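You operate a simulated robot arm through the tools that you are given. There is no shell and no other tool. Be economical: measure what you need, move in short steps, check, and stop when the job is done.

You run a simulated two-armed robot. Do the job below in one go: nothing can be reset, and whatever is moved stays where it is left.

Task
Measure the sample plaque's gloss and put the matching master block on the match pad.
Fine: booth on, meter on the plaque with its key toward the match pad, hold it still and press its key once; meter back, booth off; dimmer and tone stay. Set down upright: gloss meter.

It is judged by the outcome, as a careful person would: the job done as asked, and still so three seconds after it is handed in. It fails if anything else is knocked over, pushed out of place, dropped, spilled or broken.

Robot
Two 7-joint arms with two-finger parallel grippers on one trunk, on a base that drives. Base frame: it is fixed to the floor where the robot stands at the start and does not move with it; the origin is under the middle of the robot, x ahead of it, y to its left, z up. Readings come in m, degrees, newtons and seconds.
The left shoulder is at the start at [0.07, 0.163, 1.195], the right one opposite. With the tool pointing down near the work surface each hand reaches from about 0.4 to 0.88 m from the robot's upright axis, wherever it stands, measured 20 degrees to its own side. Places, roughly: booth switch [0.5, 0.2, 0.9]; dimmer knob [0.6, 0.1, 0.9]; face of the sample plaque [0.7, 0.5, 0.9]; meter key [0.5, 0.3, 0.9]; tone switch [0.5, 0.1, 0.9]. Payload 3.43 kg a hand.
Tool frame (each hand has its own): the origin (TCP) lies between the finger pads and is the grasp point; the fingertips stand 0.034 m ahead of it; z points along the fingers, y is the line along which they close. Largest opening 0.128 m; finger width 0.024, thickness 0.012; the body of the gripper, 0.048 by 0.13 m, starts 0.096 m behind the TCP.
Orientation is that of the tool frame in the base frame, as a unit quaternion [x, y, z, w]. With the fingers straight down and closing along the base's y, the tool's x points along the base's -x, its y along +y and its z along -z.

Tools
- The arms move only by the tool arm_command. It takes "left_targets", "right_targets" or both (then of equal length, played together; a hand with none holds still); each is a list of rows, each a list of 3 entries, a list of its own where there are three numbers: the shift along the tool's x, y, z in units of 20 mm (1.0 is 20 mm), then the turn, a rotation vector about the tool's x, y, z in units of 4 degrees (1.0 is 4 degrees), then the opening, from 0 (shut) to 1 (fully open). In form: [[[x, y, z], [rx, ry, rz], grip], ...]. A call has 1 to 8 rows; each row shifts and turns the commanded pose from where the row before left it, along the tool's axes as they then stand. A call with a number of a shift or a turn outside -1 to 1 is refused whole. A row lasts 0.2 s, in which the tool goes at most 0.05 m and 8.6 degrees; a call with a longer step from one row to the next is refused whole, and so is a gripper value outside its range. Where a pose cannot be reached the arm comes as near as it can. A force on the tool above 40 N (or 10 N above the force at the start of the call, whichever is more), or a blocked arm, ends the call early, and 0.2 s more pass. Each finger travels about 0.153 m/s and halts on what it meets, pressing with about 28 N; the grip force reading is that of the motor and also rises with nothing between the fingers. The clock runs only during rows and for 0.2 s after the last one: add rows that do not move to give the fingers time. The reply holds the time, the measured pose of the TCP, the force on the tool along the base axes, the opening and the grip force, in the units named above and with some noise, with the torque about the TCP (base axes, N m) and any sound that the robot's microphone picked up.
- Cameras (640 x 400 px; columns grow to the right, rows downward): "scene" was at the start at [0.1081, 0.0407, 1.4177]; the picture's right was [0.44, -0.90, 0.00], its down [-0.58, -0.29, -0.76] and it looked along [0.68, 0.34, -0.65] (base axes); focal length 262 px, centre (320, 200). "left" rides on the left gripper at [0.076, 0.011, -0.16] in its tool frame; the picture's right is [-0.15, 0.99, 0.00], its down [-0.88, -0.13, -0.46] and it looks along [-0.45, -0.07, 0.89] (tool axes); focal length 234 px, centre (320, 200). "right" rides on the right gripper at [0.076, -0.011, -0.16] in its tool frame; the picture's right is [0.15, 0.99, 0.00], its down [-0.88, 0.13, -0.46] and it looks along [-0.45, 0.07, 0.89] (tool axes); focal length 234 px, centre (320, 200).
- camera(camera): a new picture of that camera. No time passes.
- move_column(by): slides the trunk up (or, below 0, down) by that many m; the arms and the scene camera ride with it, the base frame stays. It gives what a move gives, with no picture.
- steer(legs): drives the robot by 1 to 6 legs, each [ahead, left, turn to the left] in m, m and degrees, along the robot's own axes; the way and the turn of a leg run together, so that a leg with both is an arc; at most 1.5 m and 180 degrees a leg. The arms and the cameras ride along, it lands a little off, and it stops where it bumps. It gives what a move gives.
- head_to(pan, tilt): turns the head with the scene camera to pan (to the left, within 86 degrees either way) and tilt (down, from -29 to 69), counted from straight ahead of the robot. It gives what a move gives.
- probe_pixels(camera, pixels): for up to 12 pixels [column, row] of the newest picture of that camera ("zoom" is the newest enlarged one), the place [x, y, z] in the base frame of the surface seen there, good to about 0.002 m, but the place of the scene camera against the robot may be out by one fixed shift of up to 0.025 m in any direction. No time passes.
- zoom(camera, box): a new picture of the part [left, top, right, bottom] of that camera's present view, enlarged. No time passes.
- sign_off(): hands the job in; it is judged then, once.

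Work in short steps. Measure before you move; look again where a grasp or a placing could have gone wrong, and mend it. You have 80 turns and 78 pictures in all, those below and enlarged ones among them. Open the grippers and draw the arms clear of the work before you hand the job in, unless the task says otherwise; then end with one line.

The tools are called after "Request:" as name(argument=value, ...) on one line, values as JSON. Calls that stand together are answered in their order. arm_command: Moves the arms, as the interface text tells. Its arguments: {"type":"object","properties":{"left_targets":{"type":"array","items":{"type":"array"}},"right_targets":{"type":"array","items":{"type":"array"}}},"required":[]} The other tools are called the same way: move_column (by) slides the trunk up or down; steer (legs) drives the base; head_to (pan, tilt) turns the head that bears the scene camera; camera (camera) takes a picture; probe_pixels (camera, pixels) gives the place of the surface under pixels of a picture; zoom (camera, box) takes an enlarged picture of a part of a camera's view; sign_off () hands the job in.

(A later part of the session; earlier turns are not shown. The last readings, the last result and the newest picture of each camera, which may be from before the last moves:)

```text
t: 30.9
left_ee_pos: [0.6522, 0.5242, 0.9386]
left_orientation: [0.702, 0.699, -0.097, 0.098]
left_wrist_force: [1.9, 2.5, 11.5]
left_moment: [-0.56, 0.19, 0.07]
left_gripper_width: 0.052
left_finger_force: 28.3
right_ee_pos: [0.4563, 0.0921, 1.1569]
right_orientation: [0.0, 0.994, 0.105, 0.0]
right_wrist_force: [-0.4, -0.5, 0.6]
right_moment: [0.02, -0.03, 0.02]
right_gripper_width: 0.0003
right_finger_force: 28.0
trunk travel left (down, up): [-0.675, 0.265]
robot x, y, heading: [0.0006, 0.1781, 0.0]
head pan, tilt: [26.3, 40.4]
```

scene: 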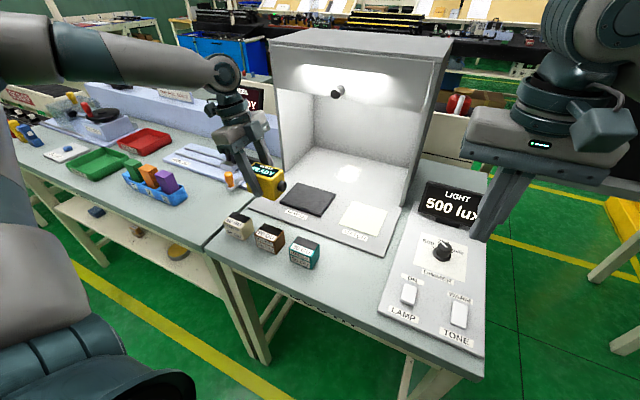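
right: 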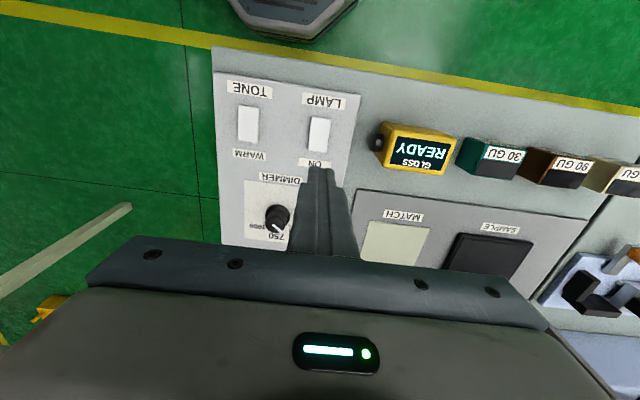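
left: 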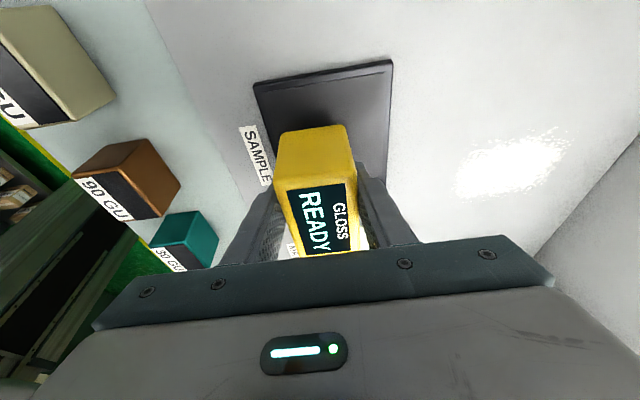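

The roll sign is right (tool z leaning to +y); key face is at about (0.648, 0.466, 0.938). I finish the 40° roll while advancing x, at height.

Request:
arm_command(right_targets=[[[-1, 0, 0], [-1, 0, 0], 0], [[-1, 0, 0], [-1, 0, 0], 0], [[-1, 0, 0], [-1, 0, 0], 0], [[-1, 0, 0], [-1, 0, 0], 0], [[-1, 0, 0], [-1, 0, 0], 0], [[-1, 0, 0], [-1, 0, 0], 0], [[-1, 0, 0], [-1, 0, 0], 0]])

Request:
arm_command(right_targets=[[[-0.3, 0.55, 0.91], [0, 0, 0], 0], [[-0.3, 0.55, 0.91], [0, 0, 0], 0], [[-0.3, 0.55, 0.91], [0, 0, 0], 0], [[-0.3, 0.55, 0.91], [0, 0, 0], 0], [[-0.3, 0.55, 0.91], [0, 0, 0], 0], [[-0.3, 0.55, 0.91], [0, 0, 0], 0], [[-0.3, 0.55, 0.91], [0, 0, 0], 0], [[-0.3, 0.55, 0.91], [0, 0, 0], 0]])

Request:
camera(camera="scene")

Request:
camera(camera="right")

```text
t: 32.5
left_ee_pos: [0.6517, 0.5238, 0.9386]
left_orientation: [0.701, 0.699, -0.098, 0.099]
left_wrist_force: [3.5, 0.3, 13.5]
left_moment: [-0.26, 0.28, 0.01]
left_gripper_width: 0.052
left_finger_force: 28.2
right_ee_pos: [0.595, 0.0925, 1.1556]
right_orientation: [0.0, 0.939, 0.343, 0.001]
right_wrist_force: [-0.5, 0.5, 0.7]
right_moment: [0.0, -0.01, 0.02]
right_gripper_width: 0.0001
right_finger_force: 27.9
trunk travel left (down, up): [-0.675, 0.265]
robot x, y, heading: [0.0003, 0.1797, -0.2]
head pan, tilt: [26.3, 40.4]
```

```text
t: 34.3
left_ee_pos: [0.6532, 0.5242, 0.9387]
left_orientation: [0.701, 0.7, -0.098, 0.099]
left_wrist_force: [2.1, 1.3, 13.7]
left_moment: [-0.15, 0.29, -0.03]
left_gripper_width: 0.0518
left_finger_force: 27.8
right_ee_pos: [0.645, 0.2533, 1.1028]
right_orientation: [0.001, 0.94, 0.342, 0.001]
right_wrist_force: [-0.5, -0.8, 0.0]
right_moment: [-0.01, 0.01, 0.04]
right_gripper_width: 0.0
right_finger_force: 27.8
trunk travel left (down, up): [-0.675, 0.265]
robot x, y, heading: [-0.0007, 0.1812, -0.1]
head pan, tilt: [26.3, 40.4]
```

```text
51 pictures are left
```

scene: 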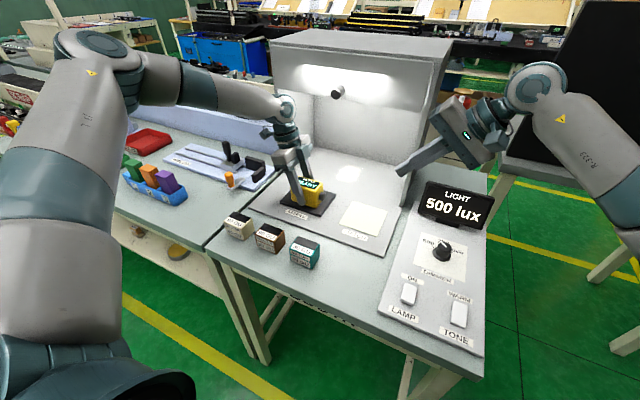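

```text
50 pictures are left
```

right: 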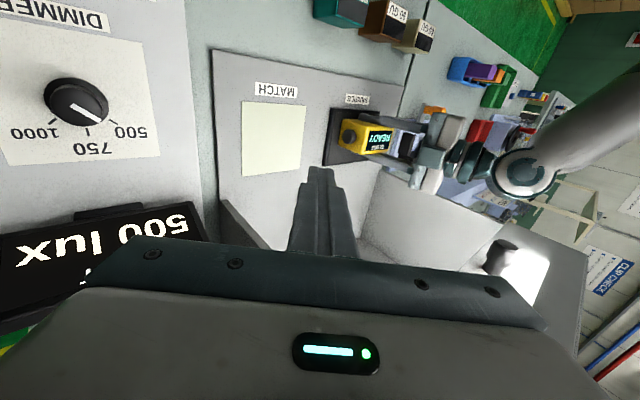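

Key is visible in the right camera near (347,136). I enlarge and probe it.

Request:
zoom(camera="right", box=[315, 100, 411, 170])

Request:
probe_pixels(camera="right", pixels=[[347, 134], [345, 138], [350, 130], [362, 140], [385, 135], [366, 127], [370, 148]])

```text
5.71 times, centred on (363, 135) of right
```

zoom: 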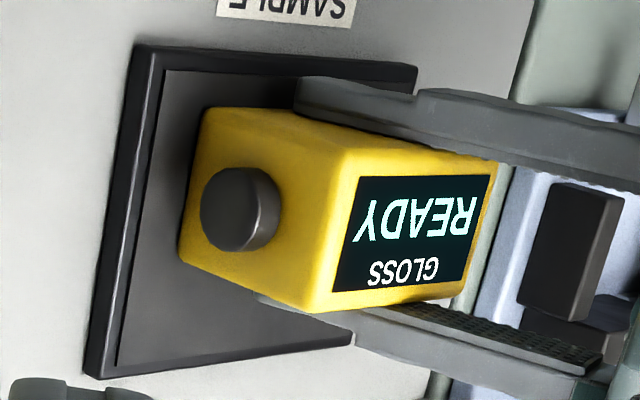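

```text
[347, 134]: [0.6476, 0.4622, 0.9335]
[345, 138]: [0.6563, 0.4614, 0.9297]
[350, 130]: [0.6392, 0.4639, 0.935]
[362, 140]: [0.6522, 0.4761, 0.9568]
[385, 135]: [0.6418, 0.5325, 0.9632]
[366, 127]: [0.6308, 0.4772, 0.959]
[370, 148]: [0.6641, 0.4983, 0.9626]
```

Key face centre ≈ (0.652, 0.462, 0.932). I bring the right fingertips along their axis to stand off ~30 mm from the key.

Request:
arm_command(right_targets=[[[-0.04, 0.068, 0.96], [0, 0, 0], 0], [[-0.04, 0.068, 0.96], [0, 0, 0], 0], [[-0.04, 0.068, 0.96], [0, 0, 0], 0], [[-0.04, 0.068, 0.96], [0, 0, 0], 0], [[-0.04, 0.068, 0.96], [0, 0, 0], 0], [[-0.04, 0.068, 0.96], [0, 0, 0], 0], [[-0.04, 0.068, 0.96], [0, 0, 0], 0], [[-0.04, 0.068, 0.96], [0, 0, 0], 0]])

Request:
arm_command(right_targets=[[[0, 0.068, 0.95], [0, 0, 0], 0], [[0, 0.068, 0.95], [0, 0, 0], 0], [[0, 0.068, 0.95], [0, 0, 0], 0], [[0, 0, 0], [0, 0, 0], 0]])

Request:
camera(camera="right")

Request:
zoom(camera="scene", box=[260, 130, 400, 230])

```text
t: 36.1
left_ee_pos: [0.6515, 0.5237, 0.9387]
left_orientation: [0.701, 0.699, -0.098, 0.098]
left_wrist_force: [0.9, -1.0, 14.4]
left_moment: [-0.13, 0.25, 0.0]
left_gripper_width: 0.0518
left_finger_force: 28.2
right_ee_pos: [0.6511, 0.3597, 0.9899]
right_orientation: [0.0, 0.94, 0.341, 0.001]
right_wrist_force: [0.4, -0.8, -0.3]
right_moment: [0.03, -0.02, 0.01]
right_gripper_width: 0.0
right_finger_force: 28.2
trunk travel left (down, up): [-0.675, 0.265]
robot x, y, heading: [0.0034, 0.1755, -0.1]
head pan, tilt: [26.3, 40.4]
```

```text
t: 37.1
left_ee_pos: [0.6525, 0.524, 0.9383]
left_orientation: [0.702, 0.699, -0.097, 0.099]
left_wrist_force: [0.9, -1.4, 14.0]
left_moment: [-0.05, 0.27, -0.06]
left_gripper_width: 0.0518
left_finger_force: 28.3
right_ee_pos: [0.6506, 0.3996, 0.9509]
right_orientation: [0.0, 0.939, 0.343, 0.001]
right_wrist_force: [0.0, -0.7, 0.8]
right_moment: [0.01, 0.0, 0.02]
right_gripper_width: 0.0
right_finger_force: 28.0
trunk travel left (down, up): [-0.675, 0.265]
robot x, y, heading: [0.0004, 0.1757, -0.2]
head pan, tilt: [26.3, 40.4]
```

```text
48 pictures are left
```

right: 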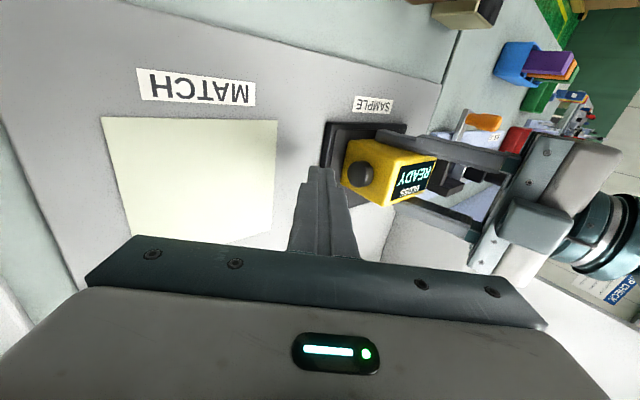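

```text
4.00 times, centred on (330, 180) of scene
```

zoom: 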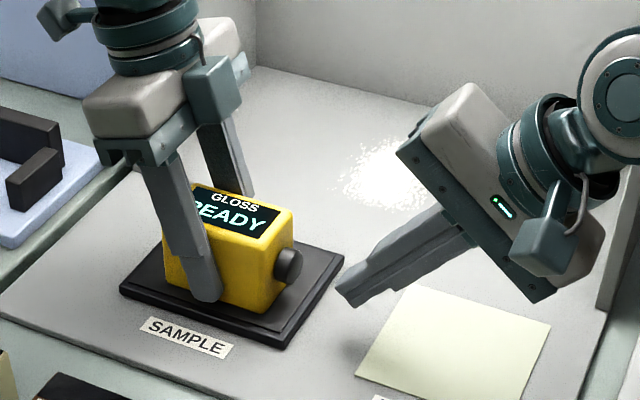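

Alignment looks right. I approach in +y to ~7 mm from the key, then press in small steps.

Request:
arm_command(right_targets=[[[0, 0.46, 0.386], [0, 0, 0], 0], [[0, 0.46, 0.386], [0, 0, 0], 0], [[0, 0.077, 0.064], [0, 0, 0], 0], [[0, 0.077, 0.064], [0, 0, 0], 0]])

Request:
arm_command(right_targets=[[[0, 0.077, 0.064], [0, 0, 0], 0], [[0, 0.077, 0.064], [0, 0, 0], 0], [[0, 0.077, 0.064], [0, 0, 0], 0]])

Request:
zoom(camera="scene", box=[260, 130, 400, 230])

```text
t: 38.1
left_ee_pos: [0.6512, 0.524, 0.9389]
left_orientation: [0.702, 0.699, -0.098, 0.098]
left_wrist_force: [-0.7, -1.1, 12.1]
left_moment: [-0.04, 0.24, -0.01]
left_gripper_width: 0.0519
left_finger_force: 28.1
right_ee_pos: [0.6505, 0.4284, 0.9497]
right_orientation: [0.001, 0.94, 0.342, 0.0]
right_wrist_force: [-0.5, 0.5, 0.2]
right_moment: [-0.02, -0.01, 0.0]
right_gripper_width: 0.0
right_finger_force: 28.3
trunk travel left (down, up): [-0.675, 0.265]
robot x, y, heading: [0.0023, 0.1768, -0.1]
head pan, tilt: [26.3, 40.4]
```

```text
t: 38.9
left_ee_pos: [0.6521, 0.5247, 0.9389]
left_orientation: [0.702, 0.698, -0.097, 0.098]
left_wrist_force: [-0.8, 0.4, 11.9]
left_moment: [-0.17, 0.3, 0.0]
left_gripper_width: 0.0519
left_finger_force: 27.6
right_ee_pos: [0.6509, 0.4346, 0.9496]
right_orientation: [0.001, 0.939, 0.343, 0.0]
right_wrist_force: [-0.6, -2.2, 1.1]
right_moment: [-0.04, 0.02, -0.01]
right_gripper_width: 0.0
right_finger_force: 27.9
trunk travel left (down, up): [-0.675, 0.265]
robot x, y, heading: [-0.0025, 0.1782, -0.3]
head pan, tilt: [26.3, 40.4]
```

```text
4.00 times, centred on (330, 180) of scene
```

zoom: 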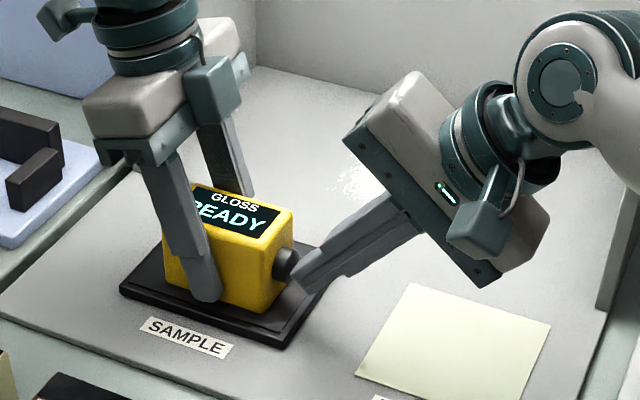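

Contact has begun (−2.2 N on y); no click yet, display still READY. I press on in 1 mm steps.

Request:
arm_command(right_targets=[[[0, 0.05, 0.042], [0, 0, 0], 0], [[0, 0.05, 0.042], [0, 0, 0], 0], [[0, 0, 0], [0, 0, 0], 0]])

Request:
zoom(camera="scene", box=[260, 130, 400, 230])

```text
t: 39.7
left_ee_pos: [0.6532, 0.5242, 0.9379]
left_orientation: [0.701, 0.699, -0.097, 0.098]
left_wrist_force: [-1.1, 2.0, 10.9]
left_moment: [-0.15, 0.26, 0.15]
left_gripper_width: 0.0518
left_finger_force: 28.2
right_ee_pos: [0.6514, 0.4348, 0.9499]
right_orientation: [0.001, 0.939, 0.343, 0.0]
right_wrist_force: [-1.2, -4.9, -1.4]
right_moment: [-0.17, 0.01, 0.06]
right_gripper_width: 0.0
right_finger_force: 28.0
trunk travel left (down, up): [-0.675, 0.265]
robot x, y, heading: [-0.0014, 0.178, 0.0]
head pan, tilt: [26.3, 40.4]
heard: click
```

```text
4.00 times, centred on (330, 180) of scene
```

zoom: 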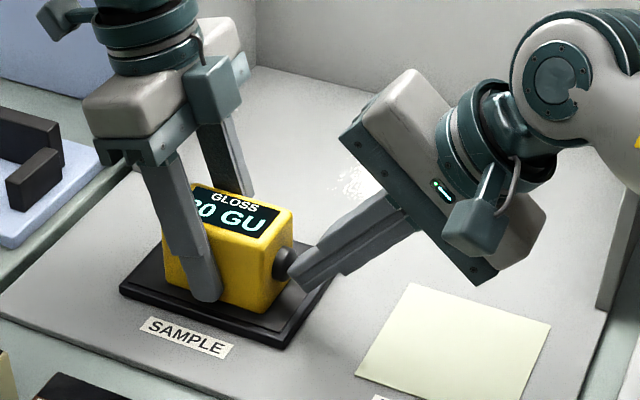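

The key clicked and a reading shows ("?0 GU"). I withdraw the right hand straight back and read the display with the left camera.

Request:
arm_command(right_targets=[[[0, -0.766, -0.643], [0, 0, 0], 0], [[0, -0.766, -0.643], [0, 0, 0], 0], [[0, -0.2, -0.95], [0, 0, 0], 0], [[0, -0.1, -1], [0, 0, 0], 0], [[0, -0.1, -1], [0, 0, 0], 0], [[0, -0.1, -1], [0, 0, 0], 0], [[0, -0.1, -1], [0, 0, 0], 0], [[0, -0.1, -1], [0, 0, 0], 0]])

Request:
zoom(camera="left", box=[240, 110, 400, 270])

Request:
zoom(camera="right", box=[315, 100, 411, 170])

```text
t: 41.5
left_ee_pos: [0.6528, 0.5247, 0.9382]
left_orientation: [0.702, 0.699, -0.097, 0.098]
left_wrist_force: [-1.3, -1.0, 10.6]
left_moment: [0.2, 0.26, -0.02]
left_gripper_width: 0.0519
left_finger_force: 28.2
right_ee_pos: [0.6516, 0.3083, 1.0335]
right_orientation: [0.0, 0.94, 0.343, 0.001]
right_wrist_force: [-0.3, -0.6, -0.2]
right_moment: [0.02, -0.03, 0.03]
right_gripper_width: 0.0
right_finger_force: 27.7
trunk travel left (down, up): [-0.675, 0.265]
robot x, y, heading: [-0.0021, 0.1727, -0.1]
head pan, tilt: [26.3, 40.4]
```

```text
2.50 times, centred on (320, 190) of left
```

zoom: 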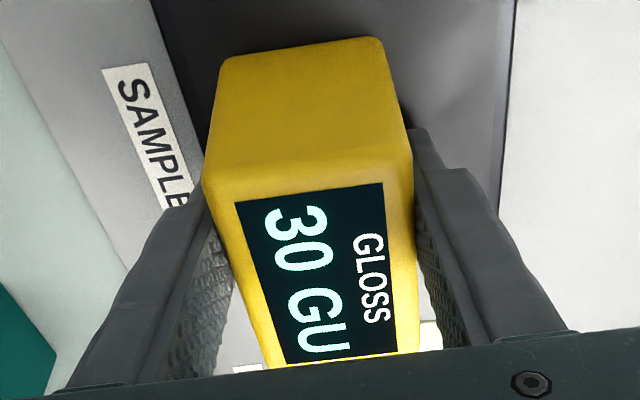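

```text
5.71 times, centred on (363, 135) of right
```

zoom: 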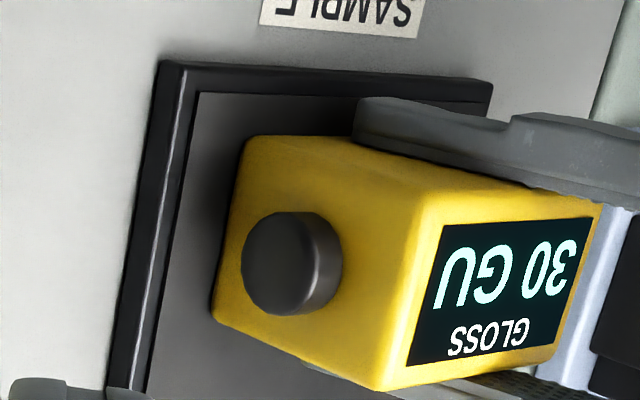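

Reading is 30 GU, so the teal block is the match. I lift the meter off the plaque while drawing the right hand away.

Request:
arm_command(left_targets=[[[-0.2756, 0, -0.9613], [0, 0, 0], 0], [[-0.2756, 0, -0.9613], [0, 0, 0], 0], [[-0.2756, 0, -0.9613], [0, 0, 0], 0], [[-0.2756, 0, -0.9613], [0, 0, 0], 0], [[-0.2756, 0, -0.9613], [0, 0, 0], 0], [[0, 0, 0], [0, 0, 0], 0], [[0, 0, 0], [0, 0, 0], 0], [[0, 0, 0], [0, 0, 0], 0]], right_targets=[[[0.3, -0.6, -0.91], [0, 0, 0], 0], [[0.3, -0.6, -0.91], [0, 0, 0], 0], [[0.3, -0.6, -0.91], [0, 0, 0], 0], [[0.3, -0.6, -0.91], [0, 0, 0], 0], [[0.3, -0.6, -0.91], [0, 0, 0], 0], [[0.3, -0.6, -0.91], [0, 0, 0], 0], [[0.3, -0.6, -0.91], [0, 0, 0], 0], [[0.3, -0.6, -0.91], [0, 0, 0], 0]])

Request:
arm_command(left_targets=[[[-0.9265, -0.832, 0.2656], [0, 0, 0], 0], [[-0.9265, -0.832, 0.2656], [0, 0, 0], 0], [[-0.9265, -0.832, 0.2656], [0, 0, 0], 0], [[-0.9265, -0.832, 0.2656], [0, 0, 0], 0], [[-0.9265, -0.832, 0.2656], [0, 0, 0], 0], [[0, 0, 0], [0, 0, 0], 0], [[0, 0, 0], [0, 0, 0], 0], [[0, 0, 0], [0, 0, 0], 0]], right_targets=[[[0.6, -0.2, 0], [1, 0, 0], 0], [[0.6, -0.2, 0], [1, 0, 0], 0], [[0.6, -0.2, 0], [1, 0, 0], 0], [[0.6, -0.2, 0], [1, 0, 0], 0], [[0.6, -0.2, 0], [1, 0, 0], 0], [[0.6, -0.2, 0], [1, 0, 0], 0], [[0.6, -0.2, 0], [1, 0, 0], 0], [[0.6, -0.2, 0], [1, 0, 0], 0]])

Request:
camera(camera="scene")

```text
t: 43.3
left_ee_pos: [0.6515, 0.5245, 1.0365]
left_orientation: [0.701, 0.699, -0.098, 0.098]
left_wrist_force: [0.7, 0.4, -2.2]
left_moment: [0.01, 0.01, -0.02]
left_gripper_width: 0.0517
left_finger_force: 28.1
right_ee_pos: [0.6038, 0.1409, 1.0818]
right_orientation: [0.001, 0.94, 0.342, 0.0]
right_wrist_force: [-0.1, 0.0, -0.1]
right_moment: [0.01, 0.01, -0.03]
right_gripper_width: 0.0
right_finger_force: 27.7
trunk travel left (down, up): [-0.675, 0.265]
robot x, y, heading: [0.0018, 0.1735, 0.1]
head pan, tilt: [26.3, 40.4]
```

```text
t: 45.1
left_ee_pos: [0.5701, 0.4282, 1.0371]
left_orientation: [0.701, 0.699, -0.099, 0.098]
left_wrist_force: [0.3, 0.4, -2.1]
left_moment: [0.03, -0.01, -0.02]
left_gripper_width: 0.052
left_finger_force: 28.1
right_ee_pos: [0.5068, 0.1153, 1.0668]
right_orientation: [0.001, 0.998, 0.069, -0.001]
right_wrist_force: [-0.3, 0.0, 1.3]
right_moment: [-0.02, 0.0, -0.05]
right_gripper_width: 0.0003
right_finger_force: 27.5
trunk travel left (down, up): [-0.675, 0.265]
robot x, y, heading: [-0.001, 0.176, 0.1]
head pan, tilt: [26.3, 40.4]
```

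```text
42 pictures are left
```

scene: 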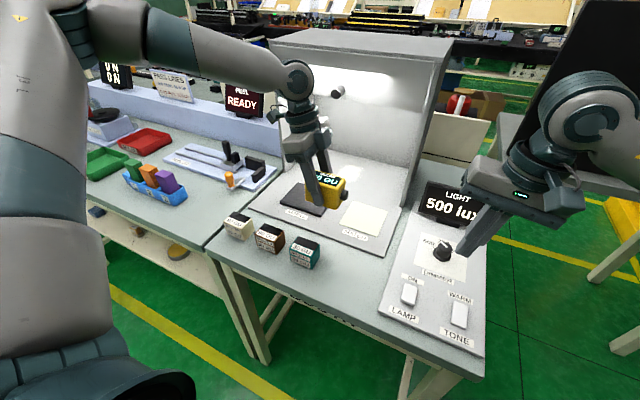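

Now right hand straightens and rises; the left carries the meter over its home (0.470, 0.3125).

Request:
arm_command(left_targets=[[[-0.9265, -0.832, 0.2656], [0, 0, 0], 0], [[-0.9265, -0.832, 0.2656], [0, 0, 0], 0], [[-0.9265, -0.832, 0.2656], [0, 0, 0], 0], [[-0.9265, -0.832, 0.2656], [0, 0, 0], 0], [[-0.9265, -0.832, 0.2656], [0, 0, 0], 0], [[-0.9265, -0.832, 0.2656], [0, 0, 0], 0], [[0.2756, 0, 0.9613], [0, 0, 0], 0], [[0.2756, 0, 0.9613], [0, 0, 0], 0]], right_targets=[[[0.4, -0.4, -0.8], [1, 0, 0], 0], [[0.4, -0.4, -0.8], [1, 0, 0], 0], [[0.4, -0.4, -0.8], [0, 0, 0], 0], [[0.4, -0.4, -0.8], [0, 0, 0], 0], [[0.4, -0.4, -0.8], [0, 0, 0], 0], [[0, -0.4, 0], [0, 0, 0], 0], [[0, -0.4, 0], [0, 0, 0], 0], [[0, -0.4, 0], [0, 0, 0], 0]])

Request:
arm_command(left_targets=[[[0.2756, 0, 0.9613], [0, 0, 0], 0], [[0.2756, 0, 0.9613], [0, 0, 0], 0], [[0, 0, 0], [0, 0, 0], 0]])

Request:
zoom(camera="scene", box=[220, 110, 440, 310])

```text
t: 46.9
left_ee_pos: [0.469, 0.3134, 0.9971]
left_orientation: [0.702, 0.699, -0.099, 0.098]
left_wrist_force: [-0.8, 0.4, -2.9]
left_moment: [0.0, 0.0, 0.02]
left_gripper_width: 0.0518
left_finger_force: 27.8
right_ee_pos: [0.4679, 0.0478, 1.1467]
right_orientation: [0.001, 1.0, 0.0, -0.001]
right_wrist_force: [-0.1, -0.3, 0.8]
right_moment: [0.04, 0.01, -0.01]
right_gripper_width: 0.0001
right_finger_force: 28.0
trunk travel left (down, up): [-0.675, 0.265]
robot x, y, heading: [-0.0016, 0.1798, -0.0]
head pan, tilt: [26.3, 40.4]
```

```text
t: 47.7
left_ee_pos: [0.4702, 0.3132, 0.9565]
left_orientation: [0.701, 0.699, -0.099, 0.098]
left_wrist_force: [0.7, 1.0, -1.5]
left_moment: [0.02, -0.03, -0.02]
left_gripper_width: 0.052
left_finger_force: 27.9
right_ee_pos: [0.4661, 0.0477, 1.1461]
right_orientation: [0.001, 1.0, -0.001, -0.001]
right_wrist_force: [0.2, -0.6, 0.5]
right_moment: [-0.02, -0.01, 0.01]
right_gripper_width: 0.0001
right_finger_force: 27.6
trunk travel left (down, up): [-0.675, 0.265]
robot x, y, heading: [0.0021, 0.1764, -0.1]
head pan, tilt: [26.3, 40.4]
```

```text
2.00 times, centred on (330, 210) of scene
```

zoom: 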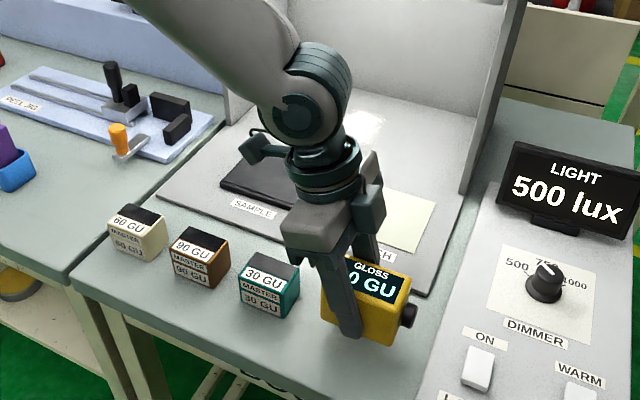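

Over the meter's spot. I lower slowly to the grasp height (0.921).

Request:
arm_command(left_targets=[[[0.22, 0, 0.77], [0, 0, 0], 0], [[0.165, 0, 0.577], [0, 0, 0], 0], [[0.055, 0, 0.192], [0, 0, 0], 0], [[0.02, 0, 0.067], [0, 0, 0], 0], [[0, 0, 0], [0, 0, 0], 0]])

Request:
arm_command(left_targets=[[[0.012, 0, 0.04], [0, 0, 0], 0], [[0, 0, 0], [0, 0, 0], 0]])

Request:
arm_command(left_targets=[[[0.012, 0, 0.04], [0, 0, 0], 0], [[0, 0, 0], [0, 0, 0], 0]])

```text
t: 48.9
left_ee_pos: [0.4705, 0.3138, 0.9228]
left_orientation: [0.702, 0.699, -0.099, 0.098]
left_wrist_force: [-1.1, -0.3, -2.3]
left_moment: [0.01, 0.02, -0.01]
left_gripper_width: 0.052
left_finger_force: 27.7
right_ee_pos: [0.4667, 0.0473, 1.1469]
right_orientation: [0.001, 1.0, 0.0, 0.001]
right_wrist_force: [-0.1, -0.5, -0.1]
right_moment: [-0.02, 0.0, 0.0]
right_gripper_width: 0.0
right_finger_force: 27.4
trunk travel left (down, up): [-0.675, 0.265]
robot x, y, heading: [-0.0015, 0.1754, 0.0]
head pan, tilt: [26.3, 40.4]
```

```text
t: 49.5
left_ee_pos: [0.4709, 0.3135, 0.9224]
left_orientation: [0.701, 0.7, -0.099, 0.098]
left_wrist_force: [-0.3, -0.5, -2.4]
left_moment: [-0.01, 0.0, -0.03]
left_gripper_width: 0.0517
left_finger_force: 27.9
right_ee_pos: [0.4664, 0.0487, 1.1474]
right_orientation: [0.001, 1.0, 0.0, 0.0]
right_wrist_force: [0.1, -0.5, -0.4]
right_moment: [0.0, 0.0, 0.01]
right_gripper_width: 0.0
right_finger_force: 27.2
trunk travel left (down, up): [-0.675, 0.265]
robot x, y, heading: [0.0023, 0.1765, 0.1]
head pan, tilt: [26.3, 40.4]
```

```text
t: 50.1
left_ee_pos: [0.4708, 0.3148, 0.9213]
left_orientation: [0.701, 0.699, -0.098, 0.098]
left_wrist_force: [-0.2, 0.9, -2.1]
left_moment: [0.04, -0.01, 0.0]
left_gripper_width: 0.0519
left_finger_force: 27.8
right_ee_pos: [0.4677, 0.0481, 1.1472]
right_orientation: [0.001, 1.0, 0.0, 0.0]
right_wrist_force: [0.9, 0.2, 0.3]
right_moment: [0.0, 0.01, 0.06]
right_gripper_width: 0.0001
right_finger_force: 28.1
trunk travel left (down, up): [-0.675, 0.265]
robot x, y, heading: [0.0001, 0.1767, -0.0]
head pan, tilt: [26.3, 40.4]
```

Still hanging (−2.1 N). I continue down in small steps until contact.

Request:
arm_command(left_targets=[[[0.012, 0, 0.04], [0, 0, 0], 0], [[0.008, 0, 0.028], [0, 0, 0], 0], [[0, 0, 0], [0, 0, 0], 0]])

```text
t: 50.9
left_ee_pos: [0.4704, 0.3133, 0.9205]
left_orientation: [0.701, 0.699, -0.099, 0.098]
left_wrist_force: [0.0, 0.4, -2.1]
left_moment: [0.04, -0.02, -0.01]
left_gripper_width: 0.0515
left_finger_force: 28.0
right_ee_pos: [0.4667, 0.0475, 1.1458]
right_orientation: [0.001, 1.0, 0.0, -0.001]
right_wrist_force: [0.1, 0.0, -0.6]
right_moment: [-0.01, 0.01, -0.01]
right_gripper_width: 0.0001
right_finger_force: 28.4
trunk travel left (down, up): [-0.675, 0.265]
robot x, y, heading: [0.003, 0.176, 0.1]
head pan, tilt: [26.3, 40.4]
```

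Not yet touching; further 1.5 mm.

Request:
arm_command(left_targets=[[[0.012, 0, 0.04], [0, 0, 0], 0], [[0.012, 0, 0.04], [0, 0, 0], 0], [[0, 0, 0], [0, 0, 0], 0]])

Request:
zoom(camera="scene", box=[300, 200, 430, 300])

```text
t: 51.7
left_ee_pos: [0.4706, 0.3146, 0.9204]
left_orientation: [0.701, 0.699, -0.097, 0.099]
left_wrist_force: [0.4, 3.8, 15.0]
left_moment: [0.43, 0.44, -0.09]
left_gripper_width: 0.052
left_finger_force: 27.7
right_ee_pos: [0.4658, 0.048, 1.1473]
right_orientation: [0.001, 1.0, 0.0, -0.001]
right_wrist_force: [-0.4, 0.6, 0.2]
right_moment: [-0.01, 0.04, -0.02]
right_gripper_width: 0.0
right_finger_force: 28.3
trunk travel left (down, up): [-0.675, 0.265]
robot x, y, heading: [-0.0051, 0.1801, -0.1]
head pan, tilt: [26.3, 40.4]
```

```text
4.00 times, centred on (365, 250) of scene
```

zoom: 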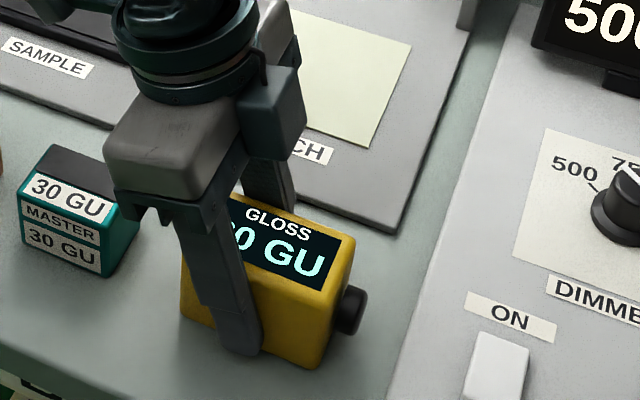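

The meter is standing on the table (15 N). I open and lift clear vertically.

Request:
arm_command(left_targets=[[[-0.01, 0, -0.03], [0, 0, 0], 0], [[0, 0, 0], [0, 0, 0], 1], [[0, 0, 0], [0, 0, 0], 1], [[0, 0, 0], [0, 0, 0], 1]])

Request:
arm_command(left_targets=[[[-0.2756, 0, -0.9613], [0, 0, 0], 1], [[-0.2756, 0, -0.9613], [0, 0, 0], 1], [[-0.2756, 0, -0.9613], [0, 0, 0], 1], [[-0.2756, 0, -0.9613], [0, 0, 0], 1], [[-0.2756, 0, -0.9613], [0, 0, 0], 1], [[0, 0, 0], [0, 0, 0], 1]])

Request:
camera(camera="left")

```text
t: 52.7
left_ee_pos: [0.4703, 0.3138, 0.9212]
left_orientation: [0.702, 0.699, -0.099, 0.099]
left_wrist_force: [-0.2, -0.3, 0.1]
left_moment: [-0.02, -0.01, -0.01]
left_gripper_width: 0.128
left_finger_force: 0.2
right_ee_pos: [0.4664, 0.0471, 1.1463]
right_orientation: [0.0, 1.0, 0.0, 0.0]
right_wrist_force: [-0.3, -0.1, 0.7]
right_moment: [-0.01, 0.02, -0.02]
right_gripper_width: 0.0
right_finger_force: 27.5
trunk travel left (down, up): [-0.675, 0.265]
robot x, y, heading: [-0.0012, 0.179, 0.2]
head pan, tilt: [26.3, 40.4]
```

```text
t: 54.1
left_ee_pos: [0.4704, 0.3132, 1.0207]
left_orientation: [0.702, 0.699, -0.099, 0.098]
left_wrist_force: [-0.2, -0.2, -0.3]
left_moment: [0.01, 0.02, -0.02]
left_gripper_width: 0.1279
left_finger_force: 0.1
right_ee_pos: [0.4675, 0.0477, 1.1472]
right_orientation: [0.002, 1.0, 0.0, 0.0]
right_wrist_force: [-0.6, 0.2, 0.8]
right_moment: [0.03, -0.01, 0.0]
right_gripper_width: 0.0001
right_finger_force: 28.2
trunk travel left (down, up): [-0.675, 0.265]
robot x, y, heading: [-0.0045, 0.1769, 0.1]
head pan, tilt: [26.3, 40.4]
```

```text
39 pictures are left
```

left: 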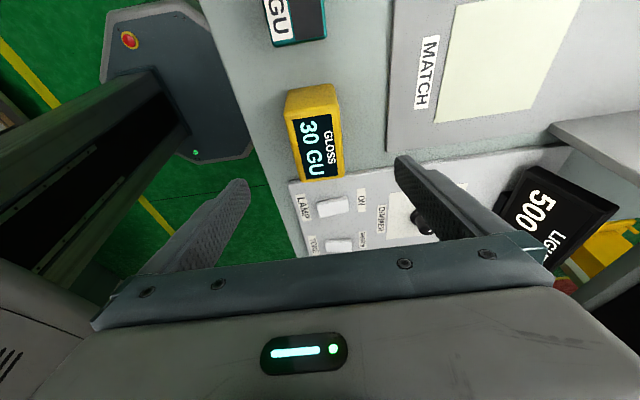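

The meter stands back in place. I verify its position and measure the match pad corners and teal block.

Request:
probe_pixels(camera="left", pixels=[[293, 118], [337, 114], [303, 180], [342, 173], [317, 150], [433, 120], [520, 120], [460, 10], [576, 5], [500, 60], [310, 20], [322, 30]])

Request:
arm_command(left_targets=[[[0.9613, 0, -0.2756], [0, 0, 0], 1], [[0.9613, 0, -0.2756], [0, 0, 0], 1], [[0.9613, 0, -0.2756], [0, 0, 0], 1], [[0.9613, 0, -0.2756], [0, 0, 0], 1], [[0.9613, 0, -0.2756], [0, 0, 0], 1], [[0.9613, 0, -0.2756], [0, 0, 0], 1], [[0, 0, 0], [0, 0, 0], 1]])

Request:
camera(camera="left")

```text
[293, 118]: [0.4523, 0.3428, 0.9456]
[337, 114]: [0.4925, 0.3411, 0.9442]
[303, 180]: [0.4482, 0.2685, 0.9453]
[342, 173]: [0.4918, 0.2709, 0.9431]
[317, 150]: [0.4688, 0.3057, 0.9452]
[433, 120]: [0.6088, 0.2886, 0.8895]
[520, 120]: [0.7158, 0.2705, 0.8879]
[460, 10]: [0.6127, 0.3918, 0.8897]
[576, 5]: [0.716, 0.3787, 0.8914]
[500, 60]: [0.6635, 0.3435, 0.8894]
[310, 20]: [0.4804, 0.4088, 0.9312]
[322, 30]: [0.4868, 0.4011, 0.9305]
```

```text
t: 55.7
left_ee_pos: [0.4706, 0.4333, 1.0198]
left_orientation: [0.701, 0.699, -0.098, 0.098]
left_wrist_force: [-0.5, -0.5, 0.5]
left_moment: [-0.01, 0.02, 0.01]
left_gripper_width: 0.1278
left_finger_force: 0.0
right_ee_pos: [0.4675, 0.0466, 1.1464]
right_orientation: [0.001, 1.0, 0.0, -0.001]
right_wrist_force: [0.5, 0.0, 0.3]
right_moment: [0.0, 0.0, -0.02]
right_gripper_width: 0.0
right_finger_force: 28.3
trunk travel left (down, up): [-0.675, 0.265]
robot x, y, heading: [-0.0052, 0.1777, 0.0]
head pan, tilt: [26.3, 40.4]
```

```text
38 pictures are left
```

left: 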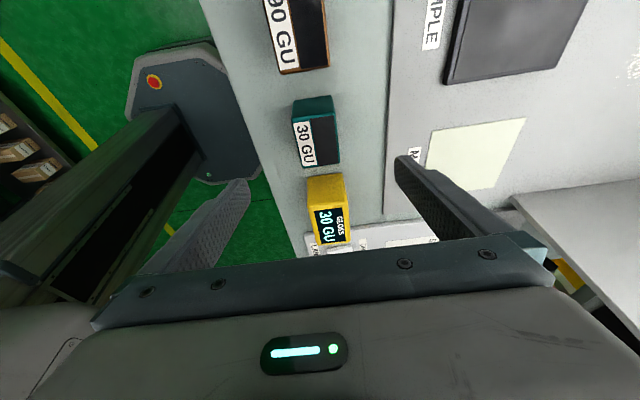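

Meter is within ~2 mm of its original spot. I probe the teal block and the match pad corners from here.

Request:
zoom(camera="left", box=[275, 80, 371, 180])

Request:
probe_pixels(camera="left", pixels=[[294, 121], [332, 115], [302, 164], [338, 160], [317, 140], [298, 105], [330, 99], [434, 132], [522, 121], [494, 184], [470, 150], [320, 108]])

```text
4.00 times, centred on (323, 130) of left
```

zoom: 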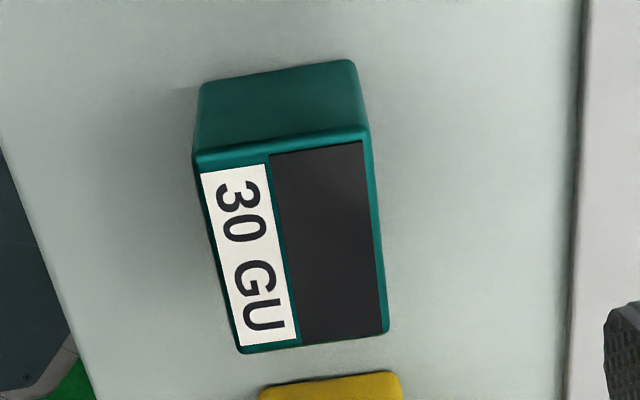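

```text
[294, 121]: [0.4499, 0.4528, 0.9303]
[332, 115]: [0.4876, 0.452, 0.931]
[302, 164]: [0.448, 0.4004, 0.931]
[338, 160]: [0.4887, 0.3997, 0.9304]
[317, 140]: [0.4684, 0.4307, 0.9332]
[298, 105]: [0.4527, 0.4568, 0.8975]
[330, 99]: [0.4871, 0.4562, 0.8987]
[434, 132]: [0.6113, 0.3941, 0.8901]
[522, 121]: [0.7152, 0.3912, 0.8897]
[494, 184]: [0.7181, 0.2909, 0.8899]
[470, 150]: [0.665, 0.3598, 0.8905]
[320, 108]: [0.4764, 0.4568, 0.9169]
```

Block centre (0.4685, 0.427), top 0.931; pad centre ≈ (0.664, 0.341). I descend over the block and close.

Request:
arm_command(left_targets=[[[0.237, -0.02, 0.983], [0, 0, 0], 1], [[0.237, -0.02, 0.983], [0, 0, 0], 1], [[0.237, -0.02, 0.983], [0, 0, 0], 1], [[0.237, -0.02, 0.983], [0, 0, 0], 1], [[0.237, -0.02, 0.983], [0, 0, 0], 1], [[0, 0, 0], [0, 0, 0], 1]])

Request:
arm_command(left_targets=[[[0, 0, 0], [0, 0, 0], 0], [[0, 0, 0], [0, 0, 0], 0], [[0, 0, 0], [0, 0, 0], 0]])

Request:
arm_command(left_targets=[[[-0.2756, 0, -0.9613], [0, 0, 0], 0], [[-0.2756, 0, -0.9613], [0, 0, 0], 0], [[-0.2756, 0, -0.9613], [0, 0, 0], 0], [[-0.2756, 0, -0.9613], [0, 0, 0], 0], [[0, 0, 0], [0, 0, 0], 0]])

Request:
camera(camera="left")

Request:
zoom(camera="scene", box=[220, 110, 440, 310])

```text
t: 57.1
left_ee_pos: [0.4681, 0.4281, 0.9177]
left_orientation: [0.701, 0.699, -0.098, 0.098]
left_wrist_force: [0.0, -0.1, 0.0]
left_moment: [-0.01, -0.01, -0.02]
left_gripper_width: 0.128
left_finger_force: 0.1
right_ee_pos: [0.4657, 0.0468, 1.1464]
right_orientation: [0.002, 1.0, 0.0, 0.0]
right_wrist_force: [-0.5, -0.2, -0.2]
right_moment: [0.01, -0.01, 0.02]
right_gripper_width: 0.0
right_finger_force: 28.1
trunk travel left (down, up): [-0.675, 0.265]
robot x, y, heading: [-0.0002, 0.1762, -0.3]
head pan, tilt: [26.3, 40.4]
```

```text
t: 57.9
left_ee_pos: [0.4689, 0.4278, 0.9187]
left_orientation: [0.701, 0.699, -0.099, 0.098]
left_wrist_force: [-1.1, 0.3, 1.0]
left_moment: [-0.02, 0.0, -0.01]
left_gripper_width: 0.0446
left_finger_force: 28.1
right_ee_pos: [0.467, 0.0475, 1.1464]
right_orientation: [0.001, 1.0, 0.0, 0.001]
right_wrist_force: [-0.2, -0.6, -0.4]
right_moment: [0.04, -0.02, 0.0]
right_gripper_width: 0.0
right_finger_force: 28.0
trunk travel left (down, up): [-0.675, 0.265]
robot x, y, heading: [0.0022, 0.1792, -0.1]
head pan, tilt: [26.3, 40.4]
```

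```text
t: 59.1
left_ee_pos: [0.4685, 0.4289, 0.9983]
left_orientation: [0.701, 0.699, -0.098, 0.099]
left_wrist_force: [0.6, 0.3, -0.9]
left_moment: [0.0, 0.01, -0.02]
left_gripper_width: 0.0445
left_finger_force: 27.7
right_ee_pos: [0.467, 0.0478, 1.1455]
right_orientation: [0.001, 1.0, 0.0, -0.002]
right_wrist_force: [0.2, 0.1, -0.3]
right_moment: [-0.01, 0.03, -0.02]
right_gripper_width: 0.0001
right_finger_force: 28.2
trunk travel left (down, up): [-0.675, 0.265]
robot x, y, heading: [-0.0002, 0.1745, 0.1]
head pan, tilt: [26.3, 40.4]
```

```text
36 pictures are left
```

left: 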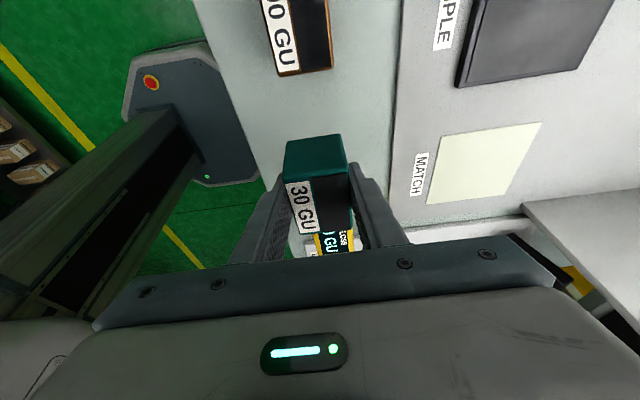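

```text
2.00 times, centred on (330, 210) of scene
```

zoom: 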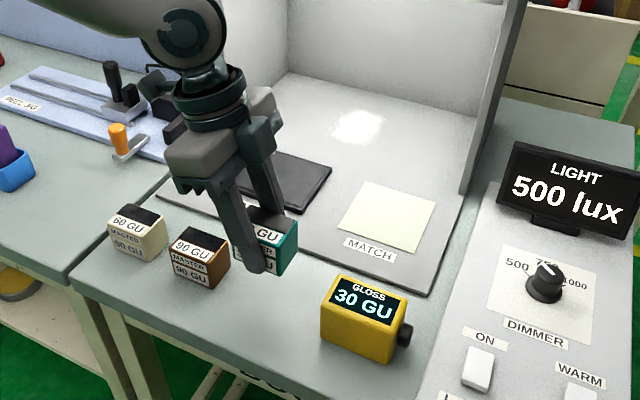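

Block held. But with the 16° lean the wrist would pass close to the hood knob (y≈0.458, z≈1.2) at the match pad, so I set it back down and will regrasp with the hand vertical.

Request:
arm_command(left_targets=[[[0.2756, 0, 0.9613], [0, 0, 0], 0], [[0.2756, 0, 0.9613], [0, 0, 0], 0], [[0.2756, 0, 0.9613], [0, 0, 0], 0], [[0.138, 0, 0.481], [0, 0, 0], 0], [[0.083, 0, 0.288], [0, 0, 0], 0], [[0.042, 0, 0.144], [0, 0, 0], 0], [[0.014, 0, 0.048], [0, 0, 0], 0], [[0, 0, 0], [0, 0, 0], 0]])

```text
t: 60.9
left_ee_pos: [0.4691, 0.4286, 0.9188]
left_orientation: [0.702, 0.699, -0.098, 0.099]
left_wrist_force: [-0.3, 1.3, 5.0]
left_moment: [-0.11, 0.16, -0.04]
left_gripper_width: 0.045
left_finger_force: 28.0
right_ee_pos: [0.4661, 0.0464, 1.1464]
right_orientation: [0.001, 1.0, 0.0, 0.0]
right_wrist_force: [0.9, 0.0, 0.4]
right_moment: [0.0, 0.01, 0.01]
right_gripper_width: 0.0002
right_finger_force: 28.2
trunk travel left (down, up): [-0.675, 0.265]
robot x, y, heading: [-0.0021, 0.1791, -0.0]
head pan, tilt: [26.3, 40.4]
```

It is back on the table (5 N). I open, untilt the hand in place around the TCP (fingers are ~40 mm clear), and close again.

Request:
arm_command(left_targets=[[[0, 0, 0], [0, 0, 0], 1], [[0, 0, 0], [0, 0, 0], 1], [[0, 0, 0], [0, 0, 0], 1], [[0, 0, 0], [0, 1, 0], 1], [[0, 0, 0], [0, 1, 0], 1], [[0, 0, 0], [0, 1, 0], 1], [[0, 0, 0], [0, 1, 0], 1], [[0, 0, 0], [0, 0, 0], 1]])

Request:
arm_command(left_targets=[[[0, 0, 0.02], [0, 0, 0], 0], [[0, 0, 0], [0, 0, 0], 0], [[0, 0, 0], [0, 0, 0], 0]])

Request:
arm_command(left_targets=[[[0, 0, -1], [0, 0, 0], 0], [[0, 0, -1], [0, 0, 0], 0], [[0, 0, -1], [0, 0, 0], 0], [[0, 0, -1], [0, 0, 0], 0], [[0, 0, 0], [0, 0, 0], 0]])

Request:
camera(camera="left")

Request:
camera(camera="scene")

```text
t: 62.7
left_ee_pos: [0.468, 0.4298, 0.9185]
left_orientation: [0.709, 0.706, 0.001, 0.0]
left_wrist_force: [0.6, 0.0, 0.5]
left_moment: [-0.01, -0.02, 0.01]
left_gripper_width: 0.1279
left_finger_force: 0.0
right_ee_pos: [0.4654, 0.0482, 1.1466]
right_orientation: [0.0, 1.0, -0.001, 0.0]
right_wrist_force: [-0.5, 0.2, -0.7]
right_moment: [-0.04, 0.02, 0.01]
right_gripper_width: 0.0001
right_finger_force: 27.6
trunk travel left (down, up): [-0.675, 0.265]
robot x, y, heading: [-0.0011, 0.179, -0.1]
head pan, tilt: [26.3, 40.4]
```

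```text
t: 63.5
left_ee_pos: [0.4676, 0.4287, 0.9186]
left_orientation: [0.709, 0.706, 0.0, 0.001]
left_wrist_force: [-0.3, -0.5, 1.9]
left_moment: [0.09, 0.03, -0.02]
left_gripper_width: 0.0448
left_finger_force: 27.7
right_ee_pos: [0.4649, 0.0476, 1.1465]
right_orientation: [0.0, 1.0, 0.0, 0.0]
right_wrist_force: [-0.4, -0.5, 0.5]
right_moment: [0.01, -0.01, 0.03]
right_gripper_width: 0.0
right_finger_force: 28.0
trunk travel left (down, up): [-0.675, 0.265]
robot x, y, heading: [-0.0008, 0.1726, -0.1]
head pan, tilt: [26.3, 40.4]
```

```text
t: 64.7
left_ee_pos: [0.4697, 0.4287, 0.9999]
left_orientation: [0.709, 0.706, 0.0, 0.001]
left_wrist_force: [0.4, -0.6, -0.9]
left_moment: [0.04, 0.03, 0.01]
left_gripper_width: 0.0444
left_finger_force: 27.6
right_ee_pos: [0.4673, 0.0478, 1.1464]
right_orientation: [0.001, 1.0, -0.001, -0.001]
right_wrist_force: [-0.2, 0.0, -0.2]
right_moment: [-0.01, 0.01, 0.01]
right_gripper_width: 0.0
right_finger_force: 28.0
trunk travel left (down, up): [-0.675, 0.265]
robot x, y, heading: [-0.0002, 0.1799, 0.1]
head pan, tilt: [26.3, 40.4]
```

```text
34 pictures are left
```

left: 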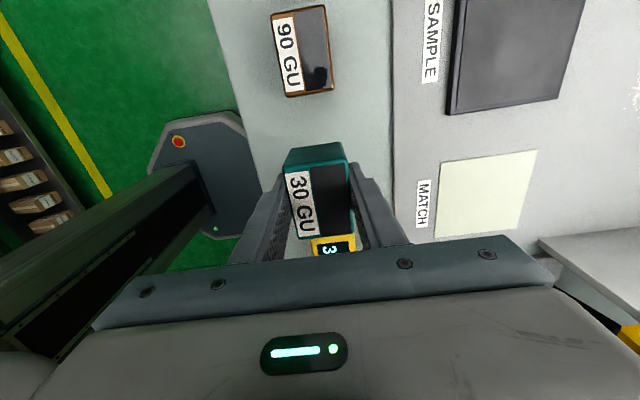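

```text
33 pictures are left
```

scene: 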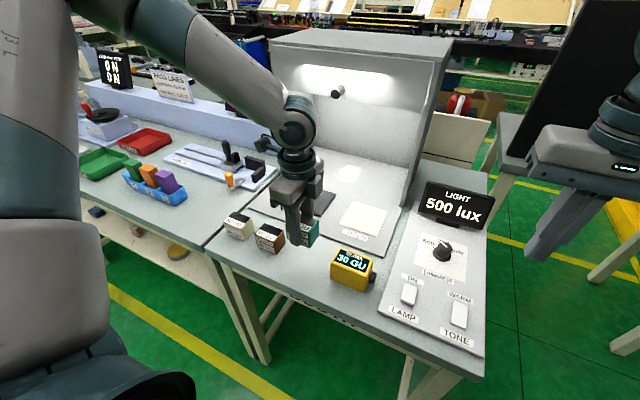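

Vertical grasp is good. I carry the block toward the match pad.

Request:
arm_command(left_targets=[[[-0.435, 0.95, 0], [0, 0, 0], 0], [[-0.435, 0.95, 0], [0, 0, 0], 0], [[-0.435, 0.95, 0], [0, 0, 0], 0], [[-0.435, 0.95, 0], [0, 0, 0], 0], [[-0.435, 0.95, 0], [0, 0, 0], 0], [[-0.435, 0.95, 0], [0, 0, 0], 0], [[-0.435, 0.95, 0], [0, 0, 0], 0], [[0, 0, 0], [0, 0, 0], 0]])

Request:
camera(camera="scene")

Request:
camera(camera="left")

```text
t: 66.5
left_ee_pos: [0.6002, 0.3667, 0.9983]
left_orientation: [0.708, 0.706, 0.0, 0.001]
left_wrist_force: [0.1, 0.2, -1.8]
left_moment: [0.02, -0.03, 0.0]
left_gripper_width: 0.0446
left_finger_force: 27.8
right_ee_pos: [0.4658, 0.0476, 1.1467]
right_orientation: [0.001, 1.0, 0.0, 0.0]
right_wrist_force: [-0.5, 0.8, 0.4]
right_moment: [-0.01, -0.01, -0.01]
right_gripper_width: 0.0
right_finger_force: 27.6
trunk travel left (down, up): [-0.675, 0.265]
robot x, y, heading: [-0.0, 0.1772, -0.0]
head pan, tilt: [26.3, 40.4]
```

```text
32 pictures are left
```

scene: 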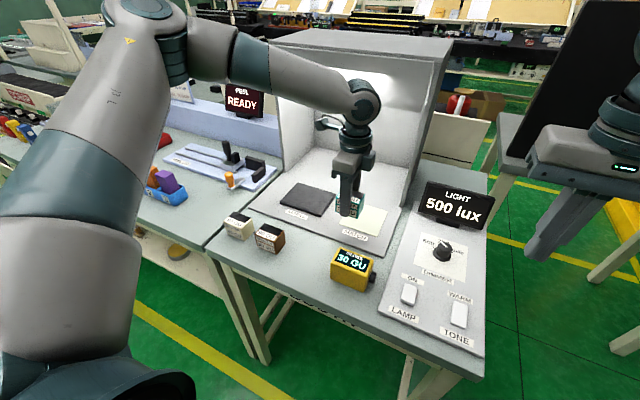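

```text
31 pictures are left
```

left: 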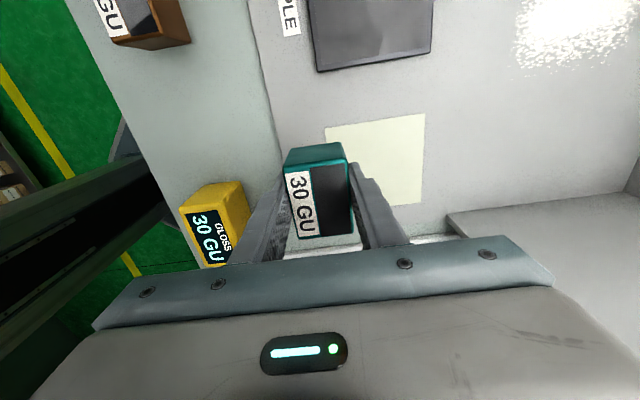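

The forearm now passes in front of the hood knob (337,91). I measure how close before going further in.

Request:
probe_pixels(camera="scene", pixels=[[320, 72], [320, 90], [340, 78], [340, 110], [330, 100], [362, 80], [378, 105], [362, 105], [300, 85], [280, 75], [362, 130]])

Request:
zoom(camera="scene", box=[230, 20, 430, 180])

```text
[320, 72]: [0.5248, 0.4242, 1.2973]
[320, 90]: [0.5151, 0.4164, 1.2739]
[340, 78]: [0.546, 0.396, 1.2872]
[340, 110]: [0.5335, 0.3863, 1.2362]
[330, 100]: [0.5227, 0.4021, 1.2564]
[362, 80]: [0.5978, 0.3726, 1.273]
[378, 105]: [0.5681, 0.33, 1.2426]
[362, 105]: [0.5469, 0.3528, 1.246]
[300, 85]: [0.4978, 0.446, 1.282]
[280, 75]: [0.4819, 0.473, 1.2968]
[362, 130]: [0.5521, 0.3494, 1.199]
```

```text
2.50 times, centred on (330, 100) of scene
```

zoom: 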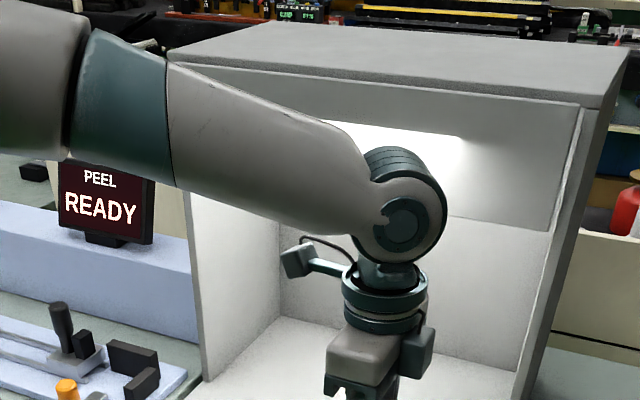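

At the final spot the wrist clears the hood by ~35 mm and the forearm clears the knob by ~40 mm. I continue to above the pad centre and part-way down.

Request:
arm_command(left_targets=[[[-0.41, 0.97, 0], [0, 0, 0], 0], [[-0.41, 0.97, 0], [0, 0, 0], 0], [[-0.41, 0.97, 0], [0, 0, 0], 0], [[0, 0, 1], [0, 0, 0], 0], [[0, 0, 1], [0, 0, 0], 0], [[0, 0, 0], [0, 0, 0], 0]])

Request:
zoom(camera="scene", box=[260, 50, 440, 270])

Request:
camera(camera="left")

```text
t: 67.9
left_ee_pos: [0.6242, 0.387, 0.9727]
left_orientation: [0.708, 0.706, 0.0, 0.001]
left_wrist_force: [0.2, -0.8, -1.2]
left_moment: [0.01, 0.03, 0.01]
left_gripper_width: 0.0445
left_finger_force: 28.4
left hand out of reach, approached as far as the arm can: row 1, 2, 3, 4, 5
right_ee_pos: [0.4665, 0.0479, 1.1455]
right_orientation: [0.001, 1.0, 0.0, 0.0]
right_wrist_force: [0.0, 0.5, -0.4]
right_moment: [-0.02, 0.03, -0.03]
right_gripper_width: 0.0
right_finger_force: 28.3
trunk travel left (down, up): [-0.675, 0.265]
robot x, y, heading: [-0.0023, 0.176, 0.1]
head pan, tilt: [26.3, 40.4]
```

```text
1.82 times, centred on (350, 160) of scene
```

zoom: 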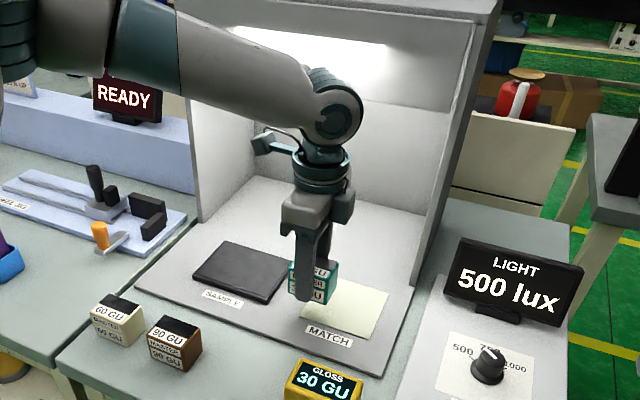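

```text
28 pictures are left
```

left: 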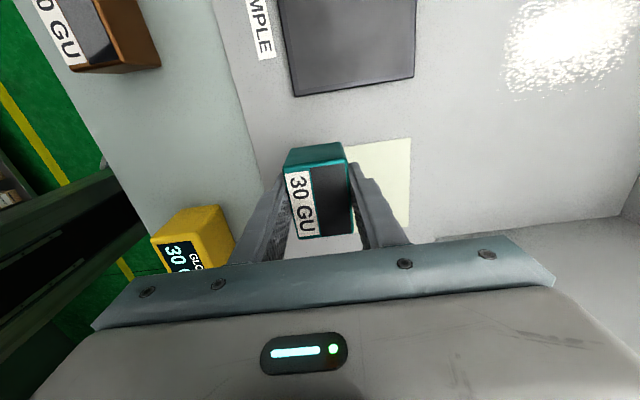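

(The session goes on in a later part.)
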